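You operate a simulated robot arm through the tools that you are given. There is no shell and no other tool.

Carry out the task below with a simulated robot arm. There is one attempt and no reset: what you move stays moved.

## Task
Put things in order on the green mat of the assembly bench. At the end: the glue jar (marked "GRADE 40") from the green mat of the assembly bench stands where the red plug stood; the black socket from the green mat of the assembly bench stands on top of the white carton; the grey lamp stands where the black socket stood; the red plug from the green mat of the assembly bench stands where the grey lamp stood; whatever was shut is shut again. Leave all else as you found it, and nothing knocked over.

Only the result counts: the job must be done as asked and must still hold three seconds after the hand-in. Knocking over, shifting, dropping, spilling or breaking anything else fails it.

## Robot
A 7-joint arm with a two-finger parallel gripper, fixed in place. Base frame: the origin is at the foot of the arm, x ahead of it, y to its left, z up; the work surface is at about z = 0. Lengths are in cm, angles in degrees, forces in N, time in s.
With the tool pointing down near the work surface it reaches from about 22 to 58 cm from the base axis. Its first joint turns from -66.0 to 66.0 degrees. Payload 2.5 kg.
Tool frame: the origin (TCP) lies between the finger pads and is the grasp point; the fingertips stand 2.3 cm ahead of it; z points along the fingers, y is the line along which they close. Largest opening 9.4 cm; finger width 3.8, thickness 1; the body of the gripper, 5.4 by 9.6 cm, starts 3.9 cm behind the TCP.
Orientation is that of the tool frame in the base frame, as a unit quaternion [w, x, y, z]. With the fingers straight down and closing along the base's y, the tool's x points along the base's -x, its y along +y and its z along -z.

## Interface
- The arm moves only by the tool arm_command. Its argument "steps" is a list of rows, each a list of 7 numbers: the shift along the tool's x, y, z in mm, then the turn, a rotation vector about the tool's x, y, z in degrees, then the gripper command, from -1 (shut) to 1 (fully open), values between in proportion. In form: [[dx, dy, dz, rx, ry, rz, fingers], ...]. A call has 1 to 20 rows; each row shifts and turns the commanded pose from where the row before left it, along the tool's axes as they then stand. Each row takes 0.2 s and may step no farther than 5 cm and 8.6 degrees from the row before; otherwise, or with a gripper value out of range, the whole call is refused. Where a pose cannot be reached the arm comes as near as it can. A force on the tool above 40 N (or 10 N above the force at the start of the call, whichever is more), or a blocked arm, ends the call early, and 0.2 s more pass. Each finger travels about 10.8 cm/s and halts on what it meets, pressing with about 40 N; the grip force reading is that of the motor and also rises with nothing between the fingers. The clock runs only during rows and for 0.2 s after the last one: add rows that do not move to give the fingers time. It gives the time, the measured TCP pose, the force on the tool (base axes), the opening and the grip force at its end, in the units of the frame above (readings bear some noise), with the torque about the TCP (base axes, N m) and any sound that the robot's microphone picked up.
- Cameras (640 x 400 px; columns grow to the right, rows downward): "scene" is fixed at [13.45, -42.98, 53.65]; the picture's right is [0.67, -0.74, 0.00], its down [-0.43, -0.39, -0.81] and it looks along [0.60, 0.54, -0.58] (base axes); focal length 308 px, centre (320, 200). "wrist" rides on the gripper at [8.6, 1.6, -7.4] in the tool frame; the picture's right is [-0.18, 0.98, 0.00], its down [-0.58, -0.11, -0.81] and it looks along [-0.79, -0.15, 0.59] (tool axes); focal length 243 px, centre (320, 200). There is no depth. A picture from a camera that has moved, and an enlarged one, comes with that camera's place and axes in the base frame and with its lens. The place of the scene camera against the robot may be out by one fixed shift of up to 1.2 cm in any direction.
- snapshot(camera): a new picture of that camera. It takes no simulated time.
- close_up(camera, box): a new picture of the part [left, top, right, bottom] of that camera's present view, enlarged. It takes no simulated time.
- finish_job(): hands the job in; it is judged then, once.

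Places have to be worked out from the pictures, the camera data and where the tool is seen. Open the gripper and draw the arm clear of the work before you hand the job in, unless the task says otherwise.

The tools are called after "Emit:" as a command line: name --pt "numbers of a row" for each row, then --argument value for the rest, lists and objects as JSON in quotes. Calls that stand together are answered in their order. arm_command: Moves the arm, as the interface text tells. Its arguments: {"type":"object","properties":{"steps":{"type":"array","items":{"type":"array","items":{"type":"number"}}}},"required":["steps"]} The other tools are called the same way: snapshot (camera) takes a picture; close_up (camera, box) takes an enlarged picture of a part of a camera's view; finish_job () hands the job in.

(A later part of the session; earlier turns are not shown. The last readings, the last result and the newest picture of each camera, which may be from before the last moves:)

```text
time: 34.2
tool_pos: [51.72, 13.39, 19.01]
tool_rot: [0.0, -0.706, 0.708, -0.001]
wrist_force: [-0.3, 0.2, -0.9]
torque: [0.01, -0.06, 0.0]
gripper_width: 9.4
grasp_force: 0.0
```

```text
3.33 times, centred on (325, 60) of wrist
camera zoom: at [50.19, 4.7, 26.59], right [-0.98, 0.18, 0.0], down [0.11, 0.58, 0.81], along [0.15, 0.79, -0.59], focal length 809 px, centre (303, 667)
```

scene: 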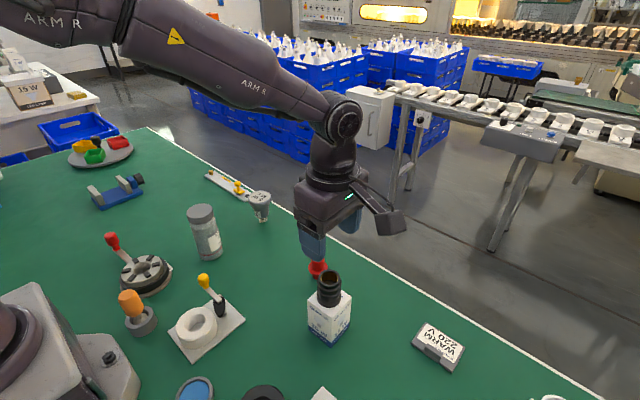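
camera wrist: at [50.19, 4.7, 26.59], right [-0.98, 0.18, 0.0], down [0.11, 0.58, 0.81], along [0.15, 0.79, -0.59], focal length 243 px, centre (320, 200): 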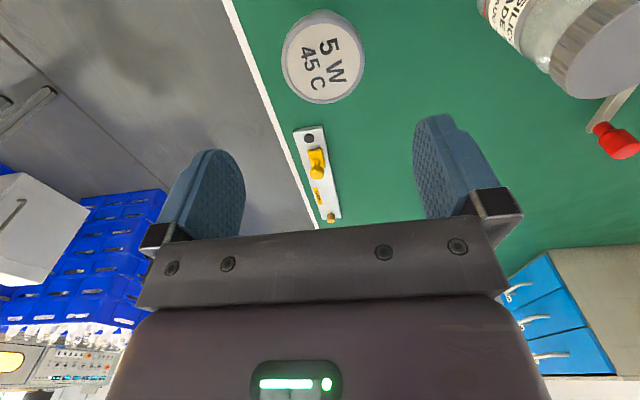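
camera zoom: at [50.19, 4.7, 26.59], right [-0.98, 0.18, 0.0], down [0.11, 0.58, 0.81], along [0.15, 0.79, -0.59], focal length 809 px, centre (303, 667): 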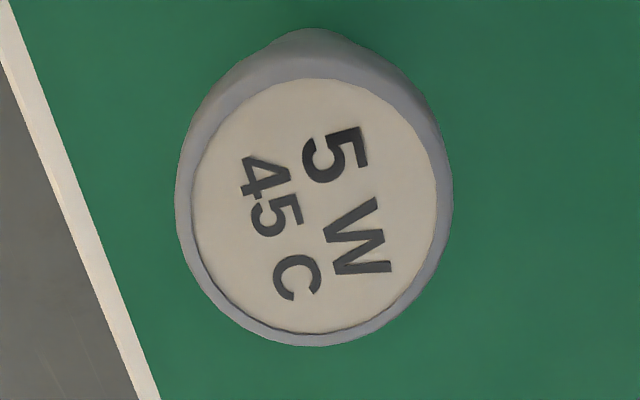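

The lamp's face centre triangulates to about (51.5, 12.9) with the top at z ≈ 8.3 and a rim of 6.0 cm. I centre on it and go down to z = 10.5, with the fingers well outside the rim, to look again.

Emit:
arm_command --pt "4 2 25 0 0 0 1" --pt "0 0 30 0 0 0 1" --pt "0 0 20 0 0 0 1" --pt "0 0 10 0 0 0 1" --pt "0 0 0 0 0 0 1" --pt "0 0 0 0 0 0 1"

Emit:
snapshot --camera "wrist"

Emit:
close_up --camera "wrist" --box '[230, 50, 430, 230]'

Emit:
close_up --camera "scene" --box '[200, 120, 340, 250]'

```text
time: 35.6
tool_pos: [51.57, 12.94, 10.47]
tool_rot: [0.0, -0.707, 0.707, 0.0]
wrist_force: [0.0, 0.0, 0.1]
torque: [-0.02, -0.02, -0.02]
gripper_width: 9.38
grasp_force: 0.1
```

```text
taken
camera wrist: at [49.95, 4.32, 18.08], right [-0.98, 0.18, 0.0], down [0.11, 0.58, 0.81], along [0.15, 0.79, -0.59], focal length 243 px, centre (320, 200)
```

wrist: 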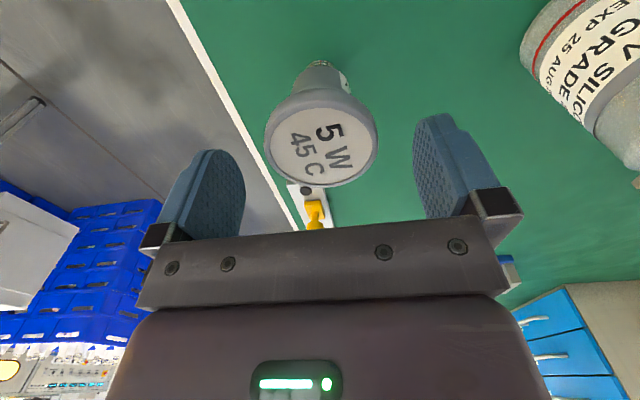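

```text
2.22 times, centred on (330, 140) of wrist
camera zoom: at [49.95, 4.32, 18.08], right [-0.98, 0.18, 0.0], down [0.11, 0.58, 0.81], along [0.15, 0.79, -0.59], focal length 539 px, centre (298, 333)
```

zoom: 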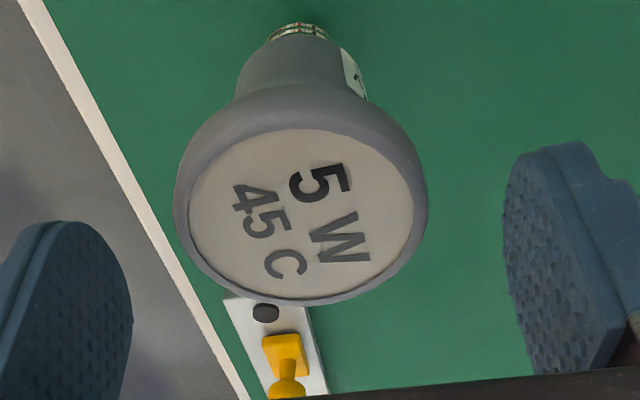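

```text
3.08 times, centred on (270, 185) of scene
camera zoom: at [13.45, -42.98, 53.65], right [0.67, -0.74, 0.0], down [-0.43, -0.39, -0.81], along [0.6, 0.54, -0.58], focal length 949 px, centre (474, 246)
```

zoom: 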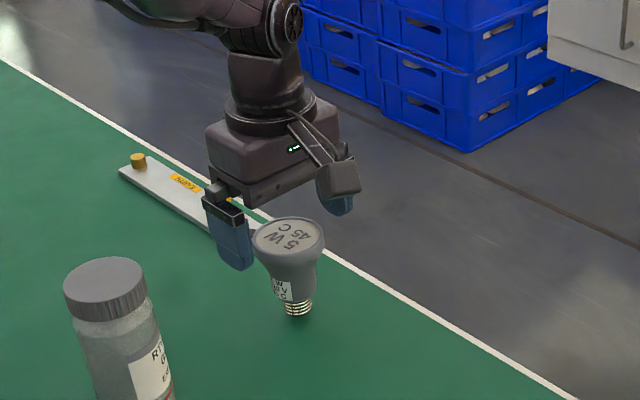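

The jar's label is now readable in part ("RTV SILIC… GRADE 4… EXP 25 AUG"), and I'll zoom in on it. The lamp's axis comes out at (51.45, 12.8), so I shift 1 mm each way and descend to z ≈ 7.3 around the rim.

Emit:
close_up --camera "wrist" --box '[510, 0, 640, 150]'

Emit:
arm_command --pt "1 1 10 0 0 0 1" --pt "0 0 12 0 0 0 1" --pt "0 0 10 0 0 0 1" --pt "0 0 0 0 0 0 1" --pt "0 0 0 0 0 0 1"

Emit:
snapshot --camera "wrist"

Emit:
close_up --camera "scene" --box '[200, 120, 340, 250]'

```text
2.67 times, centred on (575, 75) of wrist
camera zoom: at [49.95, 4.32, 18.08], right [-0.98, 0.18, 0.0], down [0.11, 0.58, 0.81], along [0.15, 0.79, -0.59], focal length 647 px, centre (-360, 533)
```

zoom: 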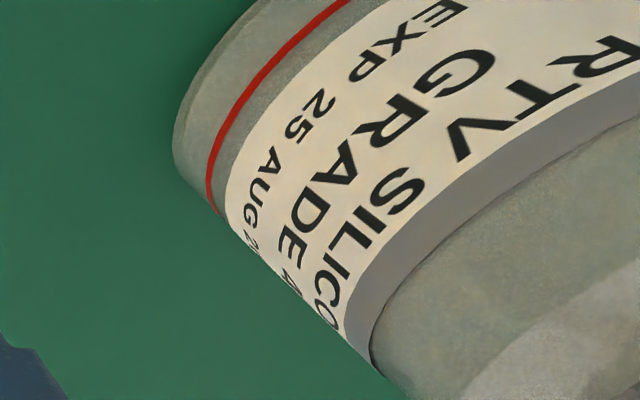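

```text
time: 36.8
tool_pos: [51.46, 12.95, 7.31]
tool_rot: [0.0, 0.707, -0.707, 0.001]
wrist_force: [-0.9, 0.4, 0.2]
torque: [0.04, 0.0, -0.04]
gripper_width: 9.38
grasp_force: 0.0
```

```text
taken
camera wrist: at [49.86, 4.26, 14.86], right [-0.98, 0.18, 0.0], down [0.11, 0.58, 0.81], along [0.15, 0.79, -0.59], focal length 243 px, centre (320, 200)
```

wrist: 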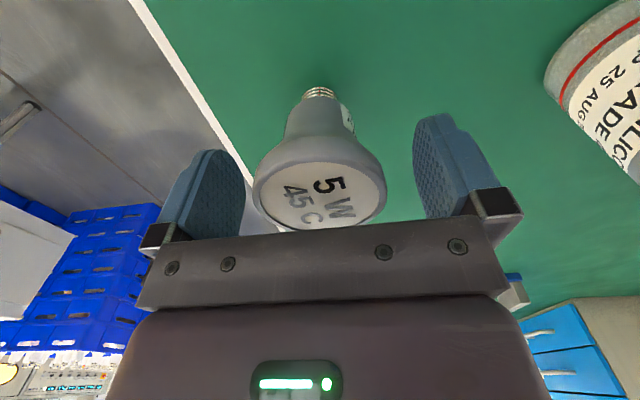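

```text
3.08 times, centred on (270, 185) of scene
camera zoom: at [13.45, -42.98, 53.65], right [0.67, -0.74, 0.0], down [-0.43, -0.39, -0.81], along [0.6, 0.54, -0.58], focal length 949 px, centre (474, 246)
```

zoom: 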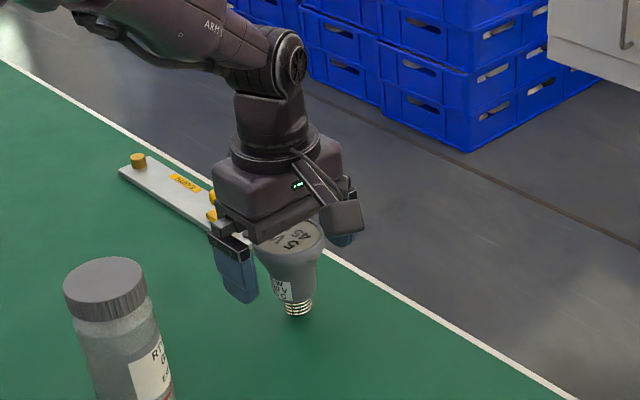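

The label reads "RTV SILICO… GRADE 4… EXP 25 AUG", which fits GRADE 40. The lamp is centred between the fingers, so I close gently in stages.

Emit:
arm_command --pt "0 0 0 0 0 0 0.6" --pt "0 0 0 0 0 0 0.42" --pt "0 0 0 0 0 0 0.34" --pt "0 0 0 0 0 0 0.28" --pt "0 0 0 0 0 0 0.22" --pt "0 0 0 0 0 0 0.0" --pt "0 0 0 0 0 0 -1" --pt "0 0 0 0 0 0 -1" --pt "0 0 0 0 0 0 -1"

Emit:
snapshot --camera "wrist"

Emit:
close_up --camera "scene" --box '[200, 120, 340, 250]'

```text
time: 38.8
tool_pos: [51.55, 12.95, 7.39]
tool_rot: [0.0, 0.707, -0.707, 0.0]
wrist_force: [0.0, -0.1, 0.7]
torque: [0.03, -0.11, 0.01]
gripper_width: 5.79
grasp_force: 40.1
```

```text
taken
camera wrist: at [49.86, 4.25, 14.87], right [-0.98, 0.18, 0.0], down [0.11, 0.58, 0.81], along [0.15, 0.79, -0.59], focal length 243 px, centre (320, 200)
```

wrist: 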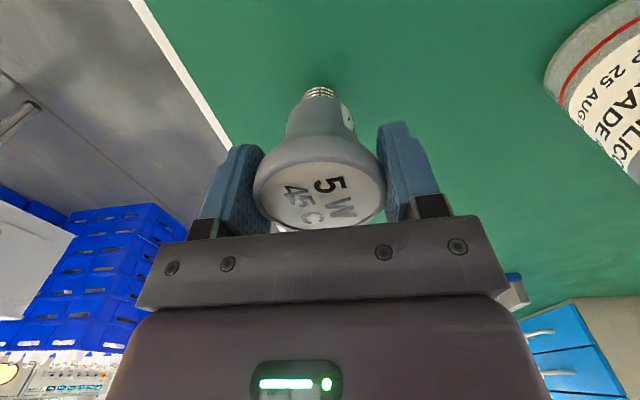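

```text
3.08 times, centred on (270, 185) of scene
camera zoom: at [13.45, -42.98, 53.65], right [0.67, -0.74, 0.0], down [-0.43, -0.39, -0.81], along [0.6, 0.54, -0.58], focal length 949 px, centre (474, 246)
```

zoom: 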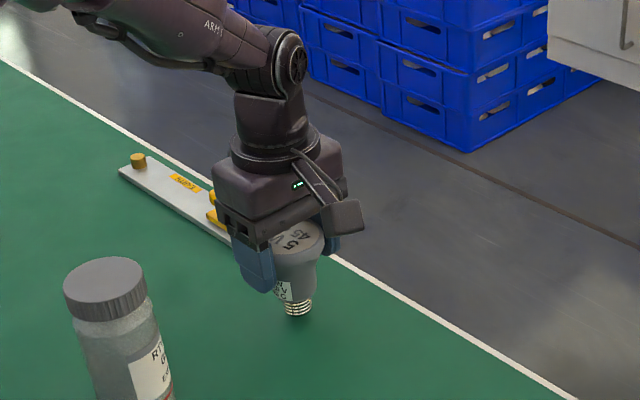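

The lamp is gripped at 5.79 cm and still upright. I lift slowly by 1 cm and check.

Emit:
arm_command --pt "0 0 -1 0 0 0 -1" --pt "0 0 -1 0 0 0 -1" --pt "0 0 -2 0 0 0 -1" --pt "0 0 -2 0 0 0 -1" --pt "0 0 -2 0 0 0 -1" --pt "0 0 -2 0 0 0 -1" --pt "0 0 0 0 0 0 -1"

Emit:
snapshot --camera "wrist"

Emit:
close_up --camera "scene" --box '[200, 120, 340, 250]'

```text
time: 40.4
tool_pos: [51.44, 12.92, 8.39]
tool_rot: [-0.001, 0.707, -0.707, 0.0]
wrist_force: [0.4, 0.2, -0.7]
torque: [0.0, -0.01, 0.02]
gripper_width: 5.83
grasp_force: 40.6
```

```text
taken
camera wrist: at [49.87, 4.25, 15.87], right [-0.98, 0.18, 0.0], down [0.11, 0.58, 0.81], along [0.15, 0.79, -0.59], focal length 243 px, centre (320, 200)
```

wrist: 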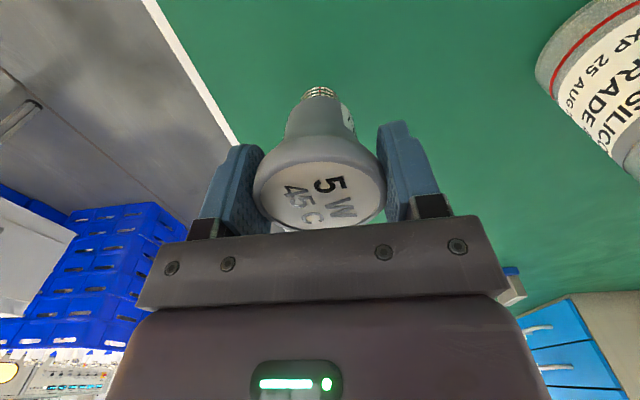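

```text
3.08 times, centred on (270, 185) of scene
camera zoom: at [13.45, -42.98, 53.65], right [0.67, -0.74, 0.0], down [-0.43, -0.39, -0.81], along [0.6, 0.54, -0.58], focal length 949 px, centre (474, 246)
```

zoom: 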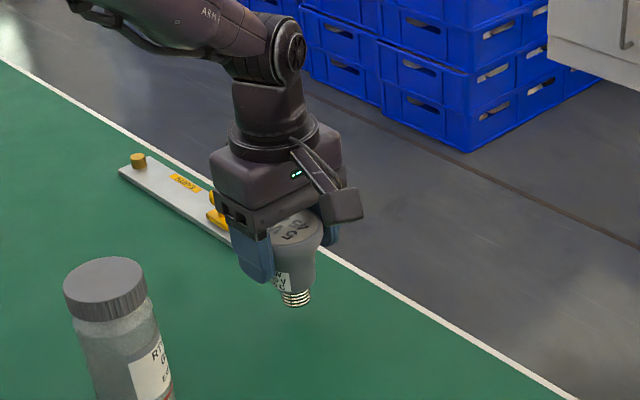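

The lamp hangs straight and firm. I raise it another 4 cm and carry it to the socket's old place at (37.5, 1.1).

Emit:
arm_command --pt "0 0 -5 0 0 0 -1" --pt "0 0 -10 0 0 0 -1" --pt "0 0 -10 0 0 0 -1" --pt "0 0 -10 0 0 0 -1" --pt "0 0 -5 0 0 0 -1" --pt "4 5 0 0 0 0 -1" --pt "8 10 0 0 0 0 -1" --pt "12 14 0 0 0 0 -1" --pt "12 14 0 0 0 0 -1" --pt "12 14 0 0 0 0 -1" --pt "12 14 0 0 0 0 -1" --pt "12 14 0 0 0 0 -1" --pt "12 14 0 0 0 0 -1" --pt "12 14 0 0 0 0 -1" --pt "10 12 0 0 0 0 -1" --pt "7 9 0 0 0 0 -1" --pt "4 4.5 0 0 0 0 -1" --pt "1 1 0 0 0 0 -1" --pt "0 0 0 0 0 0 -1"

Emit:
snapshot --camera "wrist"

Emit:
snapshot --camera "scene"

```text
time: 44.4
tool_pos: [37.54, 1.04, 12.35]
tool_rot: [0.0, 0.707, -0.707, 0.0]
wrist_force: [-0.3, -0.1, -0.9]
torque: [-0.01, -0.01, 0.02]
gripper_width: 5.83
grasp_force: 39.8
```

```text
taken
camera wrist: at [35.93, -7.58, 19.86], right [-0.98, 0.18, 0.0], down [0.11, 0.58, 0.81], along [0.15, 0.79, -0.59], focal length 243 px, centre (320, 200)
```

wrist: 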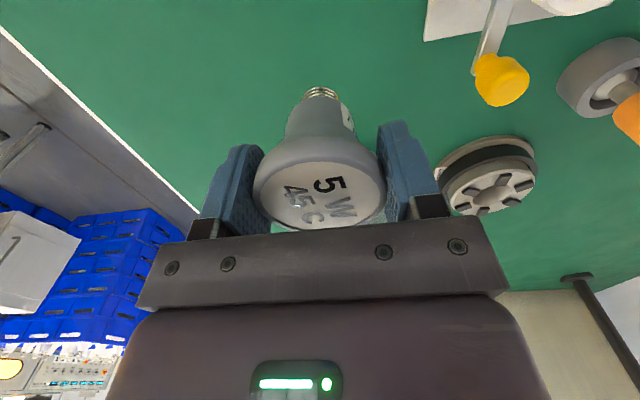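

```text
taken
```

scene: 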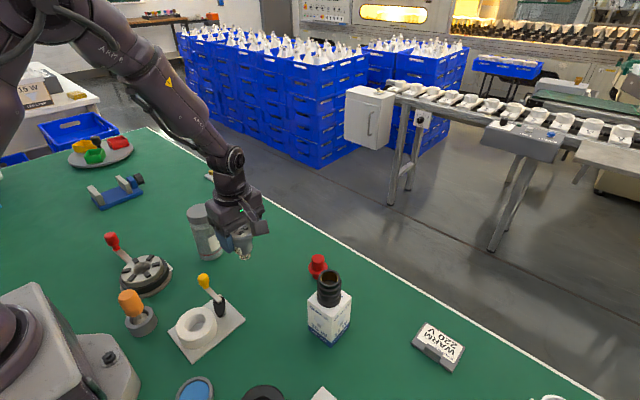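

The lamp is over its target at TCP (37.54, 1.04). I lower it 4.5 cm, with the last few millimetres in small steps.

Emit:
arm_command --pt "0 0 5 0 0 0 -1" --pt "0 0 10 0 0 0 -1" --pt "0 0 10 0 0 0 -1" --pt "0 0 10 0 0 0 -1" --pt "0 0 6 0 0 0 -1" --pt "0 0 3 0 0 0 -1" --pt "0 0 2 0 0 0 -1" --pt "0 0 0 0 0 0 -1" --pt "0 0 0 0 0 0 -1"

Emit:
close_up --camera "scene" --box '[190, 190, 300, 300]'

```text
time: 46.4
tool_pos: [37.5, 1.21, 7.63]
tool_rot: [0.0, 0.708, -0.707, 0.0]
wrist_force: [-0.9, 0.5, -0.4]
torque: [-0.01, 0.01, -0.02]
gripper_width: 5.77
grasp_force: 40.1
```

```text
3.64 times, centred on (245, 245) of scene
camera zoom: at [13.45, -42.98, 53.65], right [0.67, -0.74, 0.0], down [-0.43, -0.39, -0.81], along [0.6, 0.54, -0.58], focal length 1121 px, centre (593, 36)
```

zoom: 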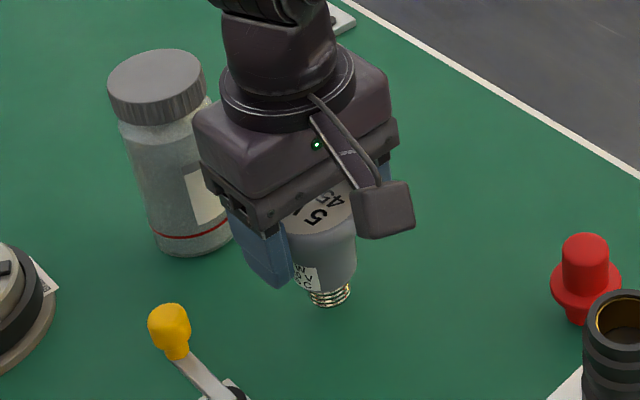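

There's no contact yet at z ≈ 7.7. I continue in 1 mm steps.

Emit:
arm_command --pt "0 0 1 0 0 0 -1" --pt "0 0 1 0 0 0 -1" --pt "0 0 1 0 0 0 -1" --pt "0 0 0 0 0 0 -1"

```text
time: 47.4
tool_pos: [37.51, 1.22, 7.43]
tool_rot: [0.0, -0.707, 0.707, 0.0]
wrist_force: [0.2, 0.7, -0.4]
torque: [0.03, 0.0, 0.0]
gripper_width: 5.79
grasp_force: 40.3
```

Force is still at baseline, so I go on in half-millimetre steps.

Emit:
arm_command --pt "0 0 0.5 0 0 0 -1" --pt "0 0 0.5 0 0 0 -1" --pt "0 0 0 0 0 0 -1"

```text
time: 48.2
tool_pos: [37.41, 1.22, 7.38]
tool_rot: [0.0, 0.707, -0.707, 0.0]
wrist_force: [-1.6, -0.4, 2.8]
torque: [0.03, 0.13, 0.01]
gripper_width: 5.78
grasp_force: 40.0
```

Light contact at about 3 N. I open the fingers evenly and then look before rising.

Emit:
arm_command --pt "0 0 0 0 0 0 0.3" --pt "0 0 0 0 0 0 0.4" --pt "0 0 0 0 0 0 0.6" --pt "0 0 0 0 0 0 1" --pt "0 0 0 0 0 0 1"

Emit:
snapshot --camera "wrist"

Emit:
close_up --camera "scene" --box '[190, 190, 300, 300]'

```text
time: 49.4
tool_pos: [37.63, 1.22, 7.3]
tool_rot: [-0.001, -0.707, 0.708, 0.001]
wrist_force: [-0.6, -0.1, -0.4]
torque: [0.01, 0.0, 0.01]
gripper_width: 9.4
grasp_force: 0.1
```

```text
taken
camera wrist: at [35.91, -7.54, 14.88], right [-0.98, 0.18, 0.0], down [0.11, 0.58, 0.81], along [0.15, 0.79, -0.59], focal length 243 px, centre (320, 200)
```

wrist: 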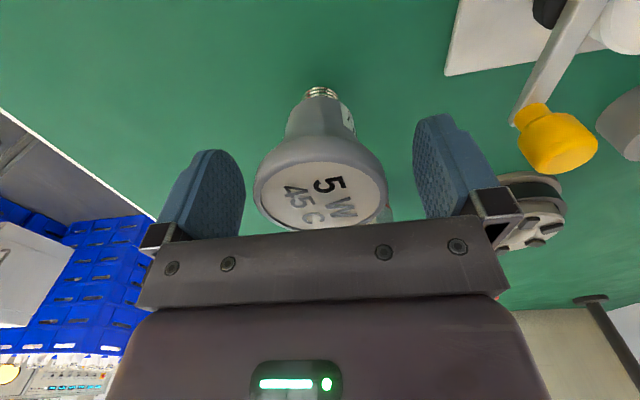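

```text
3.64 times, centred on (245, 245) of scene
camera zoom: at [13.45, -42.98, 53.65], right [0.67, -0.74, 0.0], down [-0.43, -0.39, -0.81], along [0.6, 0.54, -0.58], focal length 1121 px, centre (593, 36)
```

zoom: 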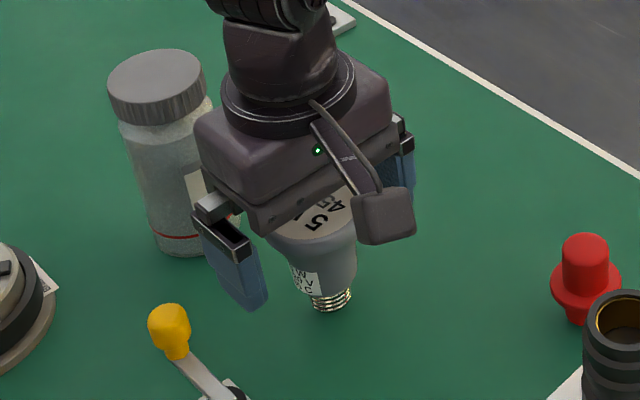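

The lamp stands upright and free between the fingers. I rise straight up, then move over the plug near (47, -10.5) to measure it.

Emit:
arm_command --pt "0 0 -5 0 0 0 1" --pt "0 0 -10 0 0 0 1" --pt "0 0 -20 0 0 0 1" --pt "0 0 -30 0 0 0 1" --pt "0 0 -40 0 0 0 1" --pt "0 0 -40 0 0 0 1" --pt "20 -16 0 0 0 0 1" --pt "30 -25 0 0 0 0 1" --pt "30 -25 0 0 0 0 1" --pt "36 -29 0 0 0 0 1" --pt "0 0 0 0 0 0 1" --pt "0 0 0 0 0 0 1"

Emit:
snapshot --camera "wrist"

Emit:
snapshot --camera "scene"

```text
time: 52.0
tool_pos: [47.04, -10.4, 21.76]
tool_rot: [0.0, 0.707, -0.707, 0.0]
wrist_force: [-0.1, 0.5, -0.3]
torque: [-0.04, 0.01, -0.02]
gripper_width: 9.43
grasp_force: 0.1
```

```text
taken
camera wrist: at [45.42, -19.12, 29.29], right [-0.98, 0.18, 0.0], down [0.11, 0.58, 0.81], along [0.15, 0.79, -0.59], focal length 243 px, centre (320, 200)
```

wrist: 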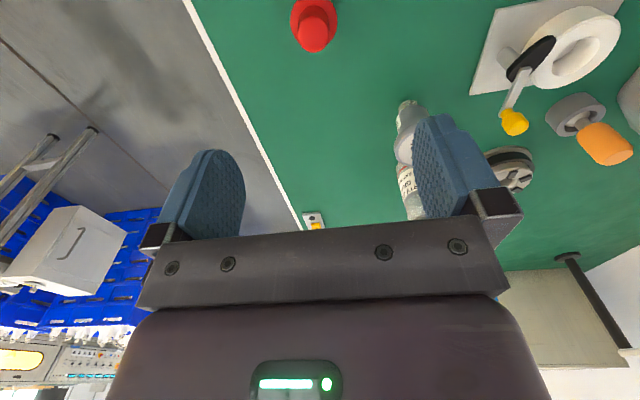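

```text
taken
```

scene: 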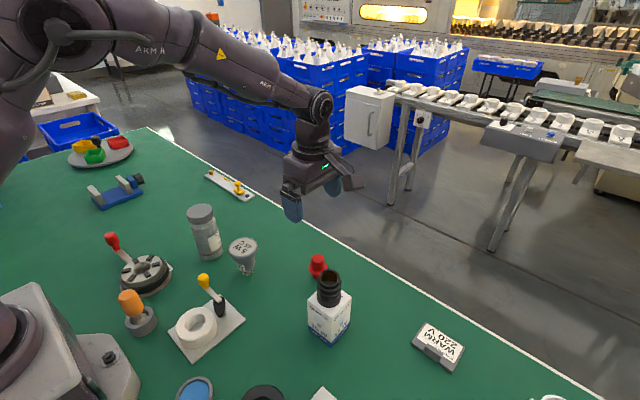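

The lamp stands well at its new place. The wrist camera would pass close to the socket on the carton at this yaw, so I turn back +90° while high and then measure the plug.

Emit:
close_up --camera "wrist" --box '[260, 0, 380, 80]'

Emit:
close_up --camera "scene" --box '[200, 210, 370, 350]'

Emit:
arm_command --pt "0 0 0 0 0 8.5 1" --pt "0 0 0 0 0 8.5 1" --pt "0 0 0 0 0 8.5 1" --pt "0 0 0 0 0 8.5 1" --pt "0 0 0 0 0 8.5 1" --pt "0 0 0 0 0 8.5 1" --pt "0 0 0 0 0 8.5 1" --pt "0 0 0 0 0 8.5 1" --pt "0 0 0 0 0 8.5 1" --pt "0 0 0 0 0 8.5 1" --pt "0 0 0 0 0 5 1" --pt "0 0 0 0 0 0 1" --pt "0 0 0 0 0 0 1"

Emit:
snapshot --camera "wrist"

Emit:
close_up --camera "wrist" --box '[240, 0, 400, 100]'

```text
5.00 times, centred on (320, 40) of wrist
camera zoom: at [45.42, -19.12, 29.29], right [-0.98, 0.18, 0.0], down [0.11, 0.58, 0.81], along [0.15, 0.79, -0.59], focal length 1213 px, centre (320, 1000)
```

zoom: 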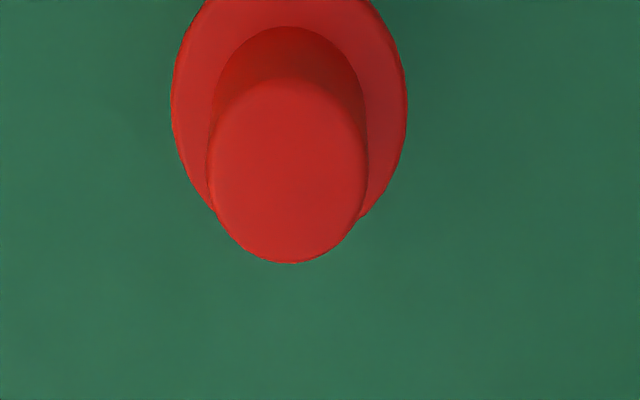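

```text
2.86 times, centred on (285, 280) of scene
camera zoom: at [13.45, -42.98, 53.65], right [0.67, -0.74, 0.0], down [-0.43, -0.39, -0.81], along [0.6, 0.54, -0.58], focal length 881 px, centre (420, -29)
```

zoom: 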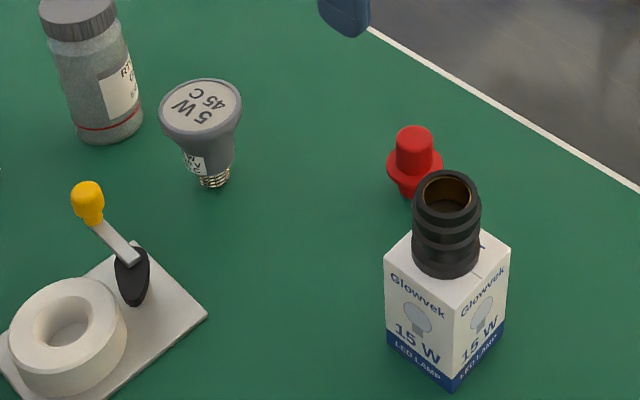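

```text
time: 54.8
tool_pos: [47.01, -10.52, 21.71]
tool_rot: [0.0, 0.0, 1.0, 0.001]
wrist_force: [0.6, -0.6, -0.6]
torque: [-0.01, -0.03, 0.01]
gripper_width: 9.4
grasp_force: 0.1
```

```text
taken
camera wrist: at [38.42, -8.89, 29.36], right [0.19, 0.98, 0.0], down [0.58, -0.11, 0.81], along [0.79, -0.15, -0.59], focal length 243 px, centre (320, 200)
```

wrist: 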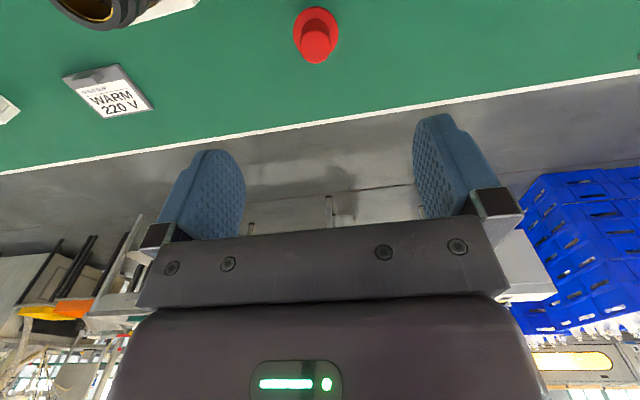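

```text
4.00 times, centred on (320, 50) of wrist
camera zoom: at [38.42, -8.89, 29.36], right [0.19, 0.98, 0.0], down [0.58, -0.11, 0.81], along [0.79, -0.15, -0.59], focal length 970 px, centre (320, 800)
```

zoom: 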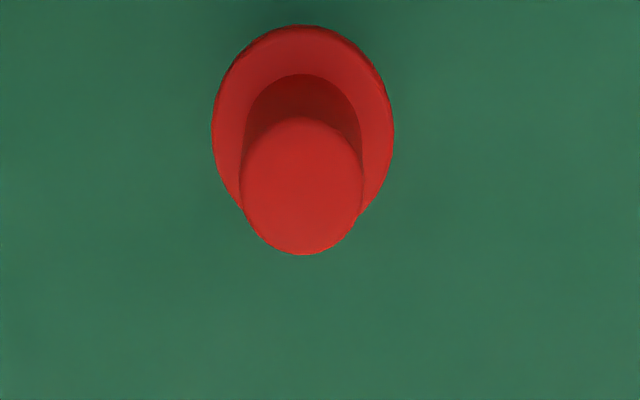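

Triangulation puts the plug at (47.5, -11.0), with its top at z ≈ 5.4 and the flange top at about 2.2. I centre on it and descend to z ≈ 9 to check alignment.

Emit:
arm_command --pt "-5 -4.8 30 0 0 0 1" --pt "0 0 40 0 0 0 1" --pt "0 0 40 0 0 0 1" --pt "0 0 17 0 0 0 1" --pt "0 0 0 0 0 0 1" --pt "0 0 0 0 0 0 1"

Emit:
snapshot --camera "wrist"

Emit:
close_up --camera "scene" --box '[240, 180, 400, 350]'

```text
time: 56.2
tool_pos: [47.72, -11.04, 9.1]
tool_rot: [0.001, 0.0, 1.0, 0.0]
wrist_force: [-0.1, 0.1, 0.2]
torque: [0.01, 0.0, 0.0]
gripper_width: 9.42
grasp_force: 0.0
```

```text
taken
camera wrist: at [38.93, -9.4, 16.64], right [0.18, 0.98, 0.0], down [0.58, -0.11, 0.81], along [0.79, -0.15, -0.59], focal length 243 px, centre (320, 200)
```

wrist: 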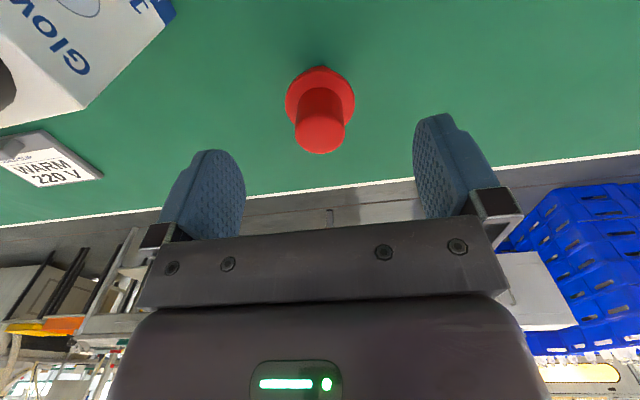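

```text
2.35 times, centred on (320, 265) of scene
camera zoom: at [13.45, -42.98, 53.65], right [0.67, -0.74, 0.0], down [-0.43, -0.39, -0.81], along [0.6, 0.54, -0.58], focal length 726 px, centre (320, 47)
```

zoom: 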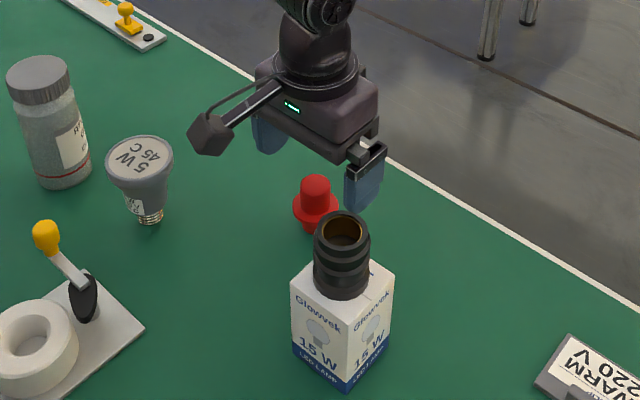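

The plug is centred at column 320. I descend to z ≈ 5.0, keeping the fingertips above the flange, and close in stages.

Emit:
arm_command --pt "0 0 20 0 0 0 1" --pt "0 0 15 0 0 0 1" --pt "0 0 6 0 0 0 1" --pt "0 0 0 0 0 0 1" --pt "0 0 0 0 0 0 0.3" --pt "0 0 0 0 0 0 -0.1" --pt "0 0 0 0 0 0 -0.3" --pt "0 0 0 0 0 0 -0.45" --pt "0 0 0 0 0 0 -1" --pt "0 0 0 0 0 0 -1" --pt "0 0 0 0 0 0 -1"

Emit:
snapshot --camera "wrist"

```text
time: 58.6
tool_pos: [47.61, -11.01, 5.02]
tool_rot: [0.0, 0.0, 1.0, 0.0]
wrist_force: [-0.6, 0.3, -0.2]
torque: [0.0, 0.02, 0.01]
gripper_width: 4.17
grasp_force: 40.2
```

```text
taken
camera wrist: at [38.87, -9.41, 12.61], right [0.18, 0.98, 0.0], down [0.58, -0.11, 0.81], along [0.79, -0.15, -0.59], focal length 243 px, centre (320, 200)
```

wrist: 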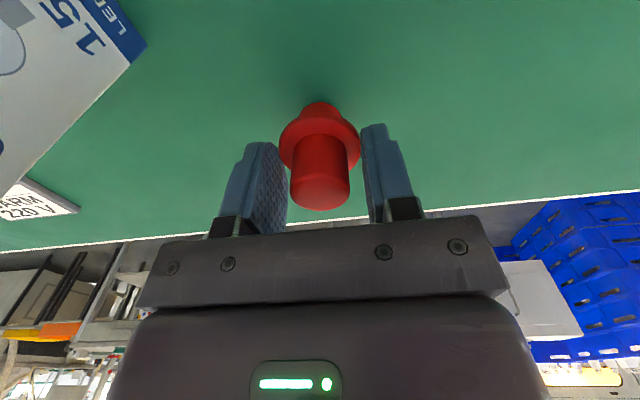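

The width is 4.17 cm, more than the 2.75 cm knob, so the fingertips seem to be on the flange's edge and not the knob. I enlarge the view before deciding.

Emit:
close_up --camera "wrist" --box '[220, 80, 420, 230]'

Emit:
close_up --camera "scene" --box '[270, 220, 360, 300]'

```text
2.67 times, centred on (320, 155) of wrist
camera zoom: at [38.87, -9.41, 12.61], right [0.18, 0.98, 0.0], down [0.58, -0.11, 0.81], along [0.79, -0.15, -0.59], focal length 647 px, centre (320, 320)
```

zoom: 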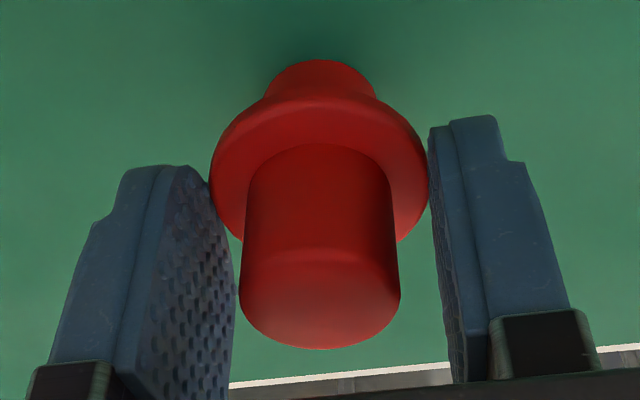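

```text
5.00 times, centred on (315, 260) of scene
camera zoom: at [13.45, -42.98, 53.65], right [0.67, -0.74, 0.0], down [-0.43, -0.39, -0.81], along [0.6, 0.54, -0.58], focal length 1542 px, centre (345, -100)
```

zoom: 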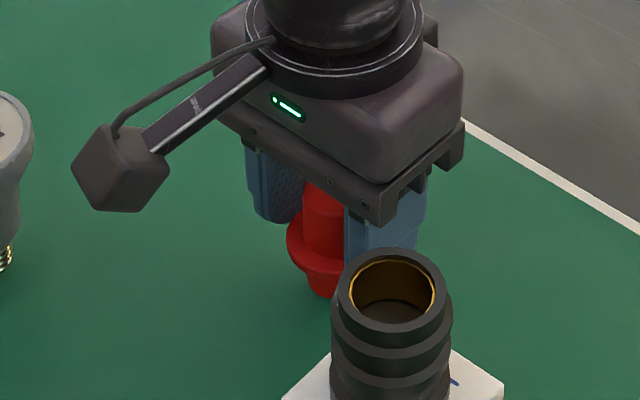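

The fingertips just catch the flange's edge, so the flange sits a little higher than I judged. I open, rise 7 mm and close again on the knob alone.

Emit:
arm_command --pt "0 0 0 0 0 0 0.0" --pt "0 0 0 0 0 0 0.3" --pt "0 0 0 0 0 0 0.3" --pt "0 0 -4 0 0 0 0.3" --pt "0 0 -3 0 0 0 0.3" --pt "0 0 0 0 0 0 0.3" --pt "0 0 0 0 0 0 -0.1" --pt "0 0 0 0 0 0 -0.3" --pt "0 0 0 0 0 0 -0.45" --pt "0 0 0 0 0 0 -1" --pt "0 0 0 0 0 0 -1" --pt "0 0 0 0 0 0 -1"

Emit:
close_up --camera "wrist" --box '[220, 80, 420, 230]'

```text
time: 61.2
tool_pos: [47.49, -10.99, 5.69]
tool_rot: [-0.001, -0.001, 1.0, 0.0]
wrist_force: [0.2, -1.1, 1.9]
torque: [-0.02, 0.04, -0.02]
gripper_width: 2.67
grasp_force: 39.8
```

```text
2.67 times, centred on (320, 155) of wrist
camera zoom: at [38.88, -9.38, 13.28], right [0.18, 0.98, 0.0], down [0.58, -0.11, 0.81], along [0.79, -0.15, -0.59], focal length 647 px, centre (320, 320)
```

zoom: 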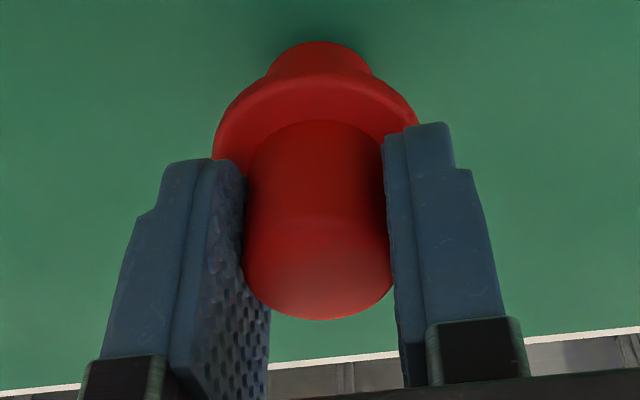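

Now the width is 2.67 cm: the fingers hold the knob just above the flange. I lift slowly.

Emit:
arm_command --pt "0 0 -1 0 0 0 -1" --pt "0 0 -1 0 0 0 -1" --pt "0 0 -2 0 0 0 -1" --pt "0 0 -2 0 0 0 -1" --pt "0 0 -2 0 0 0 -1" --pt "0 0 -2 0 0 0 -1" --pt "0 0 0 0 0 0 -1"

Emit:
close_up --camera "wrist" --box '[220, 80, 420, 230]'

Emit:
close_up --camera "scene" --box '[270, 220, 360, 300]'

```text
time: 62.8
tool_pos: [47.46, -11.03, 6.73]
tool_rot: [0.001, 0.0, 1.0, -0.001]
wrist_force: [0.1, 0.1, -0.2]
torque: [0.02, -0.02, 0.04]
gripper_width: 2.66
grasp_force: 40.2
```

```text
2.67 times, centred on (320, 155) of wrist
camera zoom: at [38.86, -9.37, 14.26], right [0.18, 0.98, 0.0], down [0.58, -0.11, 0.81], along [0.79, -0.15, -0.59], focal length 647 px, centre (320, 320)
```

zoom: 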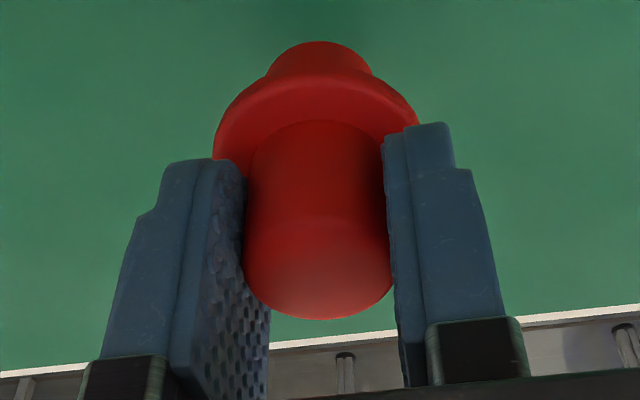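

```text
5.00 times, centred on (315, 260) of scene
camera zoom: at [13.45, -42.98, 53.65], right [0.67, -0.74, 0.0], down [-0.43, -0.39, -0.81], along [0.6, 0.54, -0.58], focal length 1542 px, centre (345, -100)
```

zoom: 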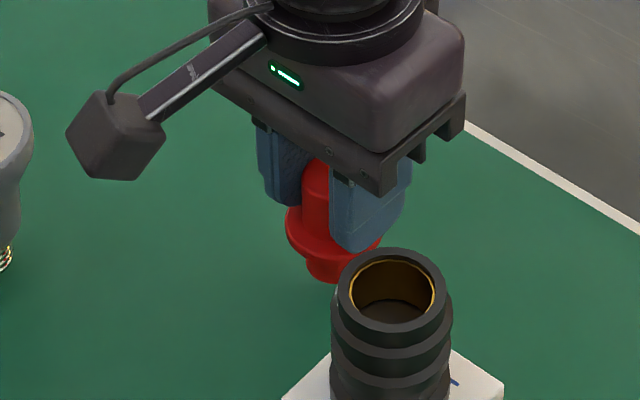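

The plug came up cleanly. I raise it 5 cm more and carry it to the lamp's old place at (51.45, 12.87).

Emit:
arm_command --pt "0 0 -8 0 0 0 -1" --pt "0 0 -14 0 0 0 -1" --pt "0 0 -14 0 0 0 -1" --pt "0 0 -14 0 0 0 -1" --pt "-1 6 0 0 0 0 -1" --pt "-2 12 0 0 0 0 -1" --pt "-3 18 0 0 0 0 -1" --pt "-3.4 20 0 0 0 0 -1" --pt "-3.4 20 0 0 0 0 -1" --pt "-3.4 20 0 0 0 0 -1" --pt "-3.4 20 0 0 0 0 -1" --pt "-3.4 20 0 0 0 0 -1" --pt "-3.4 20 0 0 0 0 -1" --pt "-3.4 20 0 0 0 0 -1" --pt "-3.4 20 0 0 0 0 -1" --pt "-3 18 0 0 0 0 -1" --pt "-2 14 0 0 0 0 -1" --pt "-1 8 0 0 0 0 -1" --pt "-0.6 3 0 0 0 0 -1" --pt "0 0 0 0 0 0 -1"

Emit:
snapshot --camera "wrist"

Emit:
snapshot --camera "scene"

```text
time: 67.0
tool_pos: [51.51, 12.89, 11.74]
tool_rot: [0.0, 0.0, 1.0, 0.0]
wrist_force: [0.0, -0.7, 0.1]
torque: [0.01, -0.02, 0.04]
gripper_width: 2.65
grasp_force: 40.6
```

```text
taken
camera wrist: at [42.89, 14.55, 19.28], right [0.18, 0.98, 0.0], down [0.58, -0.11, 0.81], along [0.79, -0.15, -0.59], focal length 243 px, centre (320, 200)
```

wrist: 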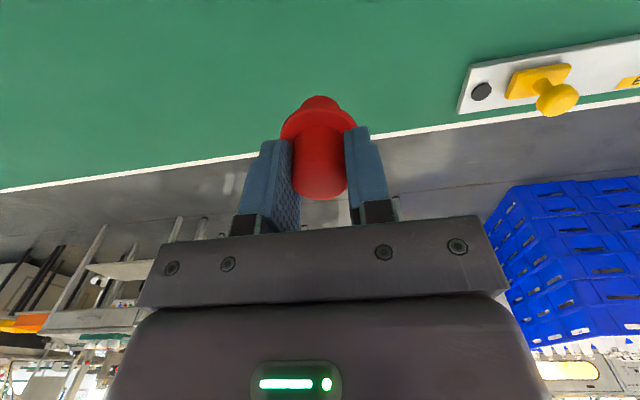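

```text
taken
```

scene: 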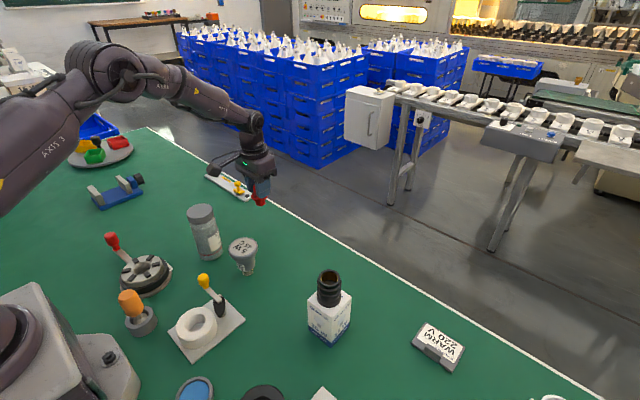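

The plug is above (51.5, 12.9). I lower it 5.6 cm and then step gently to contact.

Emit:
arm_command --pt "0 0 8 0 0 0 -1" --pt "0 0 12 0 0 0 -1" --pt "0 0 12 0 0 0 -1" --pt "0 0 12 0 0 0 -1" --pt "0 0 7 0 0 0 -1" --pt "0 0 4 0 0 0 -1" --pt "0 0 2 0 0 0 -1" --pt "0 0 1 0 0 0 -1" --pt "0 0 0 0 0 0 -1"

```text
time: 69.0
tool_pos: [51.39, 13.0, 5.93]
tool_rot: [0.0, 0.001, 1.0, 0.0]
wrist_force: [-0.2, -0.2, -0.8]
torque: [-0.02, 0.0, -0.05]
gripper_width: 2.67
grasp_force: 39.7
```

No contact yet at z ≈ 5.93, so I continue with half-millimetre steps.

Emit:
arm_command --pt "0 0 1 0 0 0 -1" --pt "0 0 0.5 0 0 0 -1" --pt "0 0 0.5 0 0 0 -1" --pt "0 0 0 0 0 0 -1"

```text
time: 70.0
tool_pos: [51.46, 12.95, 5.72]
tool_rot: [-0.001, 0.0, 1.0, 0.0]
wrist_force: [-1.4, -0.2, 1.5]
torque: [0.0, 0.09, 0.01]
gripper_width: 2.61
grasp_force: 39.8
```

Force is beginning to rise (1.5 N). One more half millimetre and I read again.

Emit:
arm_command --pt "0 0 0.5 0 0 0 -1" --pt "0 0 0 0 0 0 -1"

```text
time: 70.6
tool_pos: [51.53, 12.9, 5.65]
tool_rot: [0.001, 0.0, 1.0, 0.0]
wrist_force: [-3.3, 0.1, 6.7]
torque: [-0.04, 0.18, -0.02]
gripper_width: 2.65
grasp_force: 40.4
```

The plug is on the mat, with 6.7 N of contact. I open the fingers evenly and look.

Emit:
arm_command --pt "0 0 -0.5 0 0 0 -1" --pt "0 0 0 0 0 0 -0.35" --pt "0 0 0 0 0 0 -0.2" --pt "0 0 0 0 0 0 0.2" --pt "0 0 0 0 0 0 0.4" --pt "0 0 0 0 0 0 0.4"

Emit:
snapshot --camera "wrist"

Emit:
close_up --camera "scene" --box '[200, 130, 320, 230]'

```text
time: 72.0
tool_pos: [51.41, 13.0, 5.91]
tool_rot: [0.0, 0.0, 1.0, 0.0]
wrist_force: [-0.6, -0.6, -0.2]
torque: [0.0, -0.04, -0.01]
gripper_width: 6.6
grasp_force: 0.0
```

```text
taken
camera wrist: at [42.86, 14.52, 13.28], right [0.18, 0.98, 0.0], down [0.58, -0.11, 0.81], along [0.79, -0.15, -0.59], focal length 243 px, centre (320, 200)
```

wrist: 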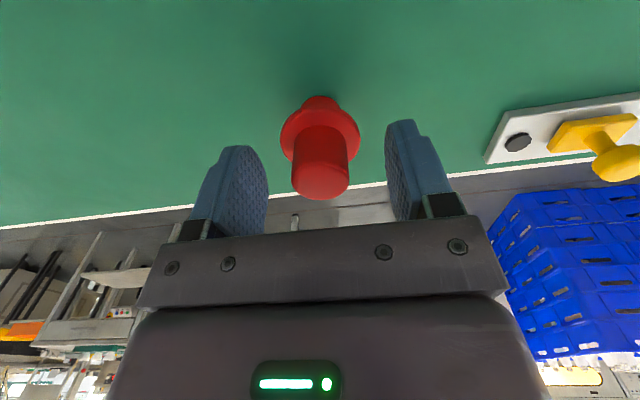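

```text
4.00 times, centred on (260, 180) of scene
camera zoom: at [13.45, -42.98, 53.65], right [0.67, -0.74, 0.0], down [-0.43, -0.39, -0.81], along [0.6, 0.54, -0.58], focal length 1234 px, centre (560, 280)
```

zoom: 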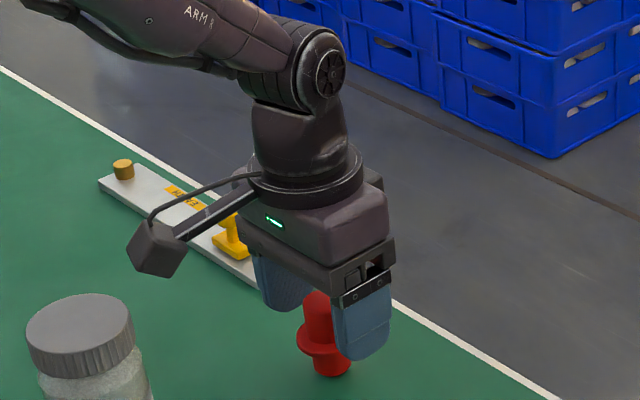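

The plug stands upright and free. I rise straight up to z ≈ 21 and move over toward the jar near (35.6, 13.0) to measure it.

Emit:
arm_command --pt "0 0 -5 0 0 0 0.4" --pt "0 0 -15 0 0 0 0.4" --pt "0 0 -30 0 0 0 0.4" --pt "0 0 -40 0 0 0 0.4" --pt "0 0 -40 0 0 0 1" --pt "0 0 -30 0 0 0 1" --pt "30 0 0 0 0 0 1" --pt "40 0 0 0 0 0 1" --pt "40 0 0 0 0 0 1" --pt "40 0 0 0 0 0 1" --pt "0 0 0 0 0 0 1" --pt "0 0 0 0 0 0 1"

Emit:
snapshot --camera "wrist"

Emit:
snapshot --camera "scene"

```text
time: 74.6
tool_pos: [36.41, 12.92, 21.62]
tool_rot: [0.0, 0.0, 1.0, 0.0]
wrist_force: [-0.3, 0.0, 0.3]
torque: [-0.02, -0.02, -0.01]
gripper_width: 9.37
grasp_force: 0.1
```

```text
taken
camera wrist: at [27.85, 14.55, 29.28], right [0.18, 0.98, 0.0], down [0.58, -0.11, 0.81], along [0.79, -0.15, -0.59], focal length 243 px, centre (320, 200)
```

wrist: 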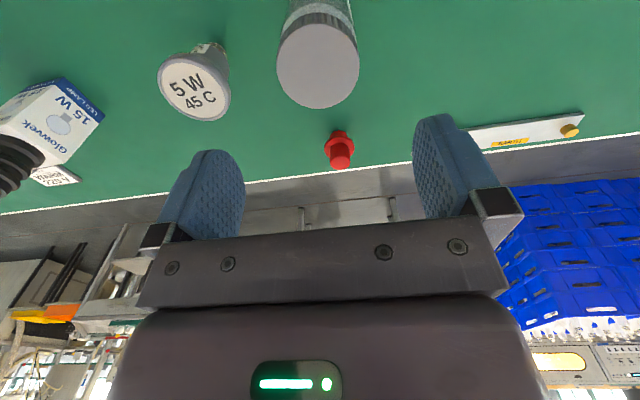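

```text
taken
```

scene: 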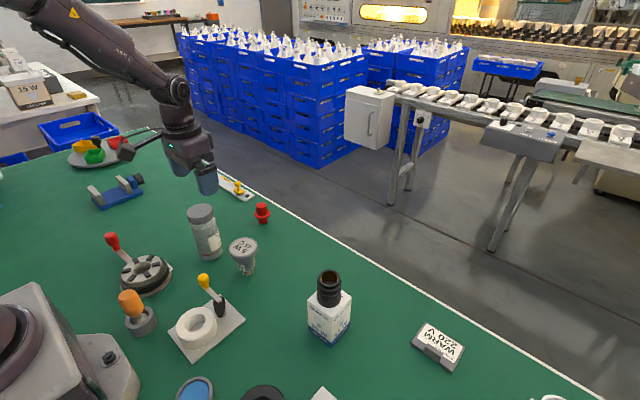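

The jar's lid centre comes out at (35.4, 13.0) with the top at z ≈ 12.9 and a 5.4 cm diameter. I centre on it and descend to z = 16 for a check.

Emit:
arm_command --pt "10 0.8 10 0 0 0 1" --pt "0 0 30 0 0 0 1" --pt "0 0 15 0 0 0 1" --pt "0 0 0 0 0 0 1" --pt "0 0 0 0 0 0 1"

Emit:
snapshot --camera "wrist"

Emit:
close_up --camera "scene" --box '[120, 130, 290, 290]'

```text
time: 75.8
tool_pos: [35.51, 12.89, 16.2]
tool_rot: [0.0, 0.0, 1.0, -0.001]
wrist_force: [0.5, -0.1, -1.0]
torque: [-0.01, 0.0, -0.03]
gripper_width: 9.4
grasp_force: 0.0
```

```text
taken
camera wrist: at [26.9, 14.55, 23.71], right [0.18, 0.98, 0.0], down [0.58, -0.11, 0.81], along [0.79, -0.15, -0.59], focal length 243 px, centre (320, 200)
```

wrist: 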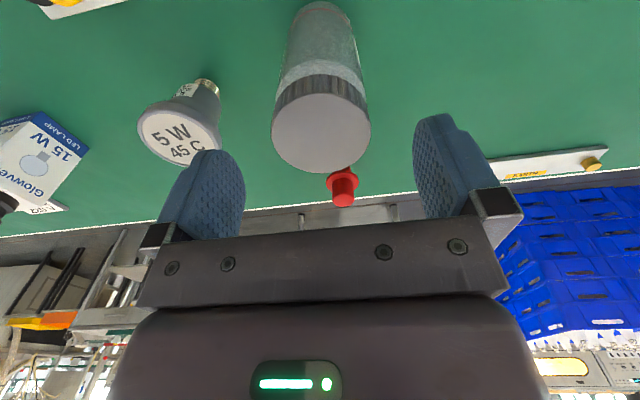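

```text
2.50 times, centred on (205, 210) of scene
camera zoom: at [13.45, -42.98, 53.65], right [0.67, -0.74, 0.0], down [-0.43, -0.39, -0.81], along [0.6, 0.54, -0.58], focal length 771 px, centre (608, 175)
```

zoom: 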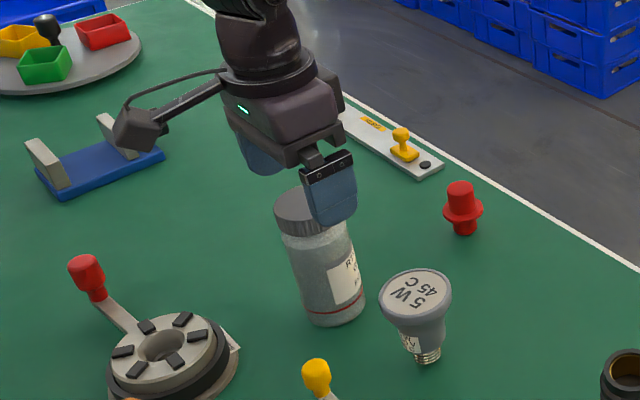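

The jar is centred at column 320, at (35.42, 12.98). I descend to z ≈ 9.9, which leaves the palm about 0.9 cm above the lid, and close in stages.

Emit:
arm_command --pt "0 0 15 0 0 0 1" --pt "0 0 20 0 0 0 1" --pt "0 0 20 0 0 0 1" --pt "0 0 7 0 0 0 1" --pt "0 0 0 0 0 0 1" --pt "0 0 0 0 0 0 0.5" --pt "0 0 0 0 0 0 0.3" --pt "0 0 0 0 0 0 0.2" --pt "0 0 0 0 0 0 0.1" --pt "0 0 0 0 0 0 -1" --pt "0 0 0 0 0 0 -1" --pt "0 0 0 0 0 0 -1"

Emit:
snapshot --camera "wrist"

Emit:
close_up --camera "scene" --box '[140, 150, 270, 280]'

```text
time: 78.4
tool_pos: [35.64, 12.91, 9.98]
tool_rot: [0.0, 0.0, 1.0, 0.0]
wrist_force: [0.4, 0.4, 0.5]
torque: [0.04, -0.02, 0.0]
gripper_width: 5.5
grasp_force: 40.7
```

```text
taken
camera wrist: at [26.91, 14.58, 17.57], right [0.18, 0.98, 0.0], down [0.58, -0.11, 0.81], along [0.79, -0.15, -0.59], focal length 243 px, centre (320, 200)
```

wrist: 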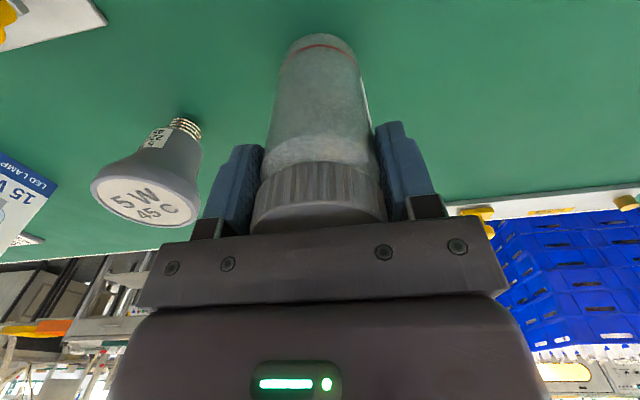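

```text
3.08 times, centred on (205, 215) of scene
camera zoom: at [13.45, -42.98, 53.65], right [0.67, -0.74, 0.0], down [-0.43, -0.39, -0.81], along [0.6, 0.54, -0.58], focal length 949 px, centre (674, 154)
```

zoom: 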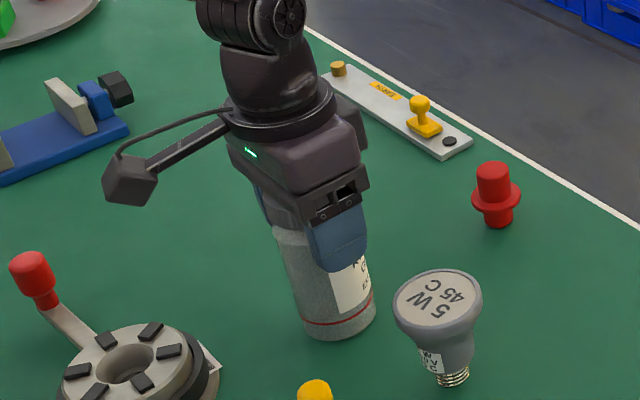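

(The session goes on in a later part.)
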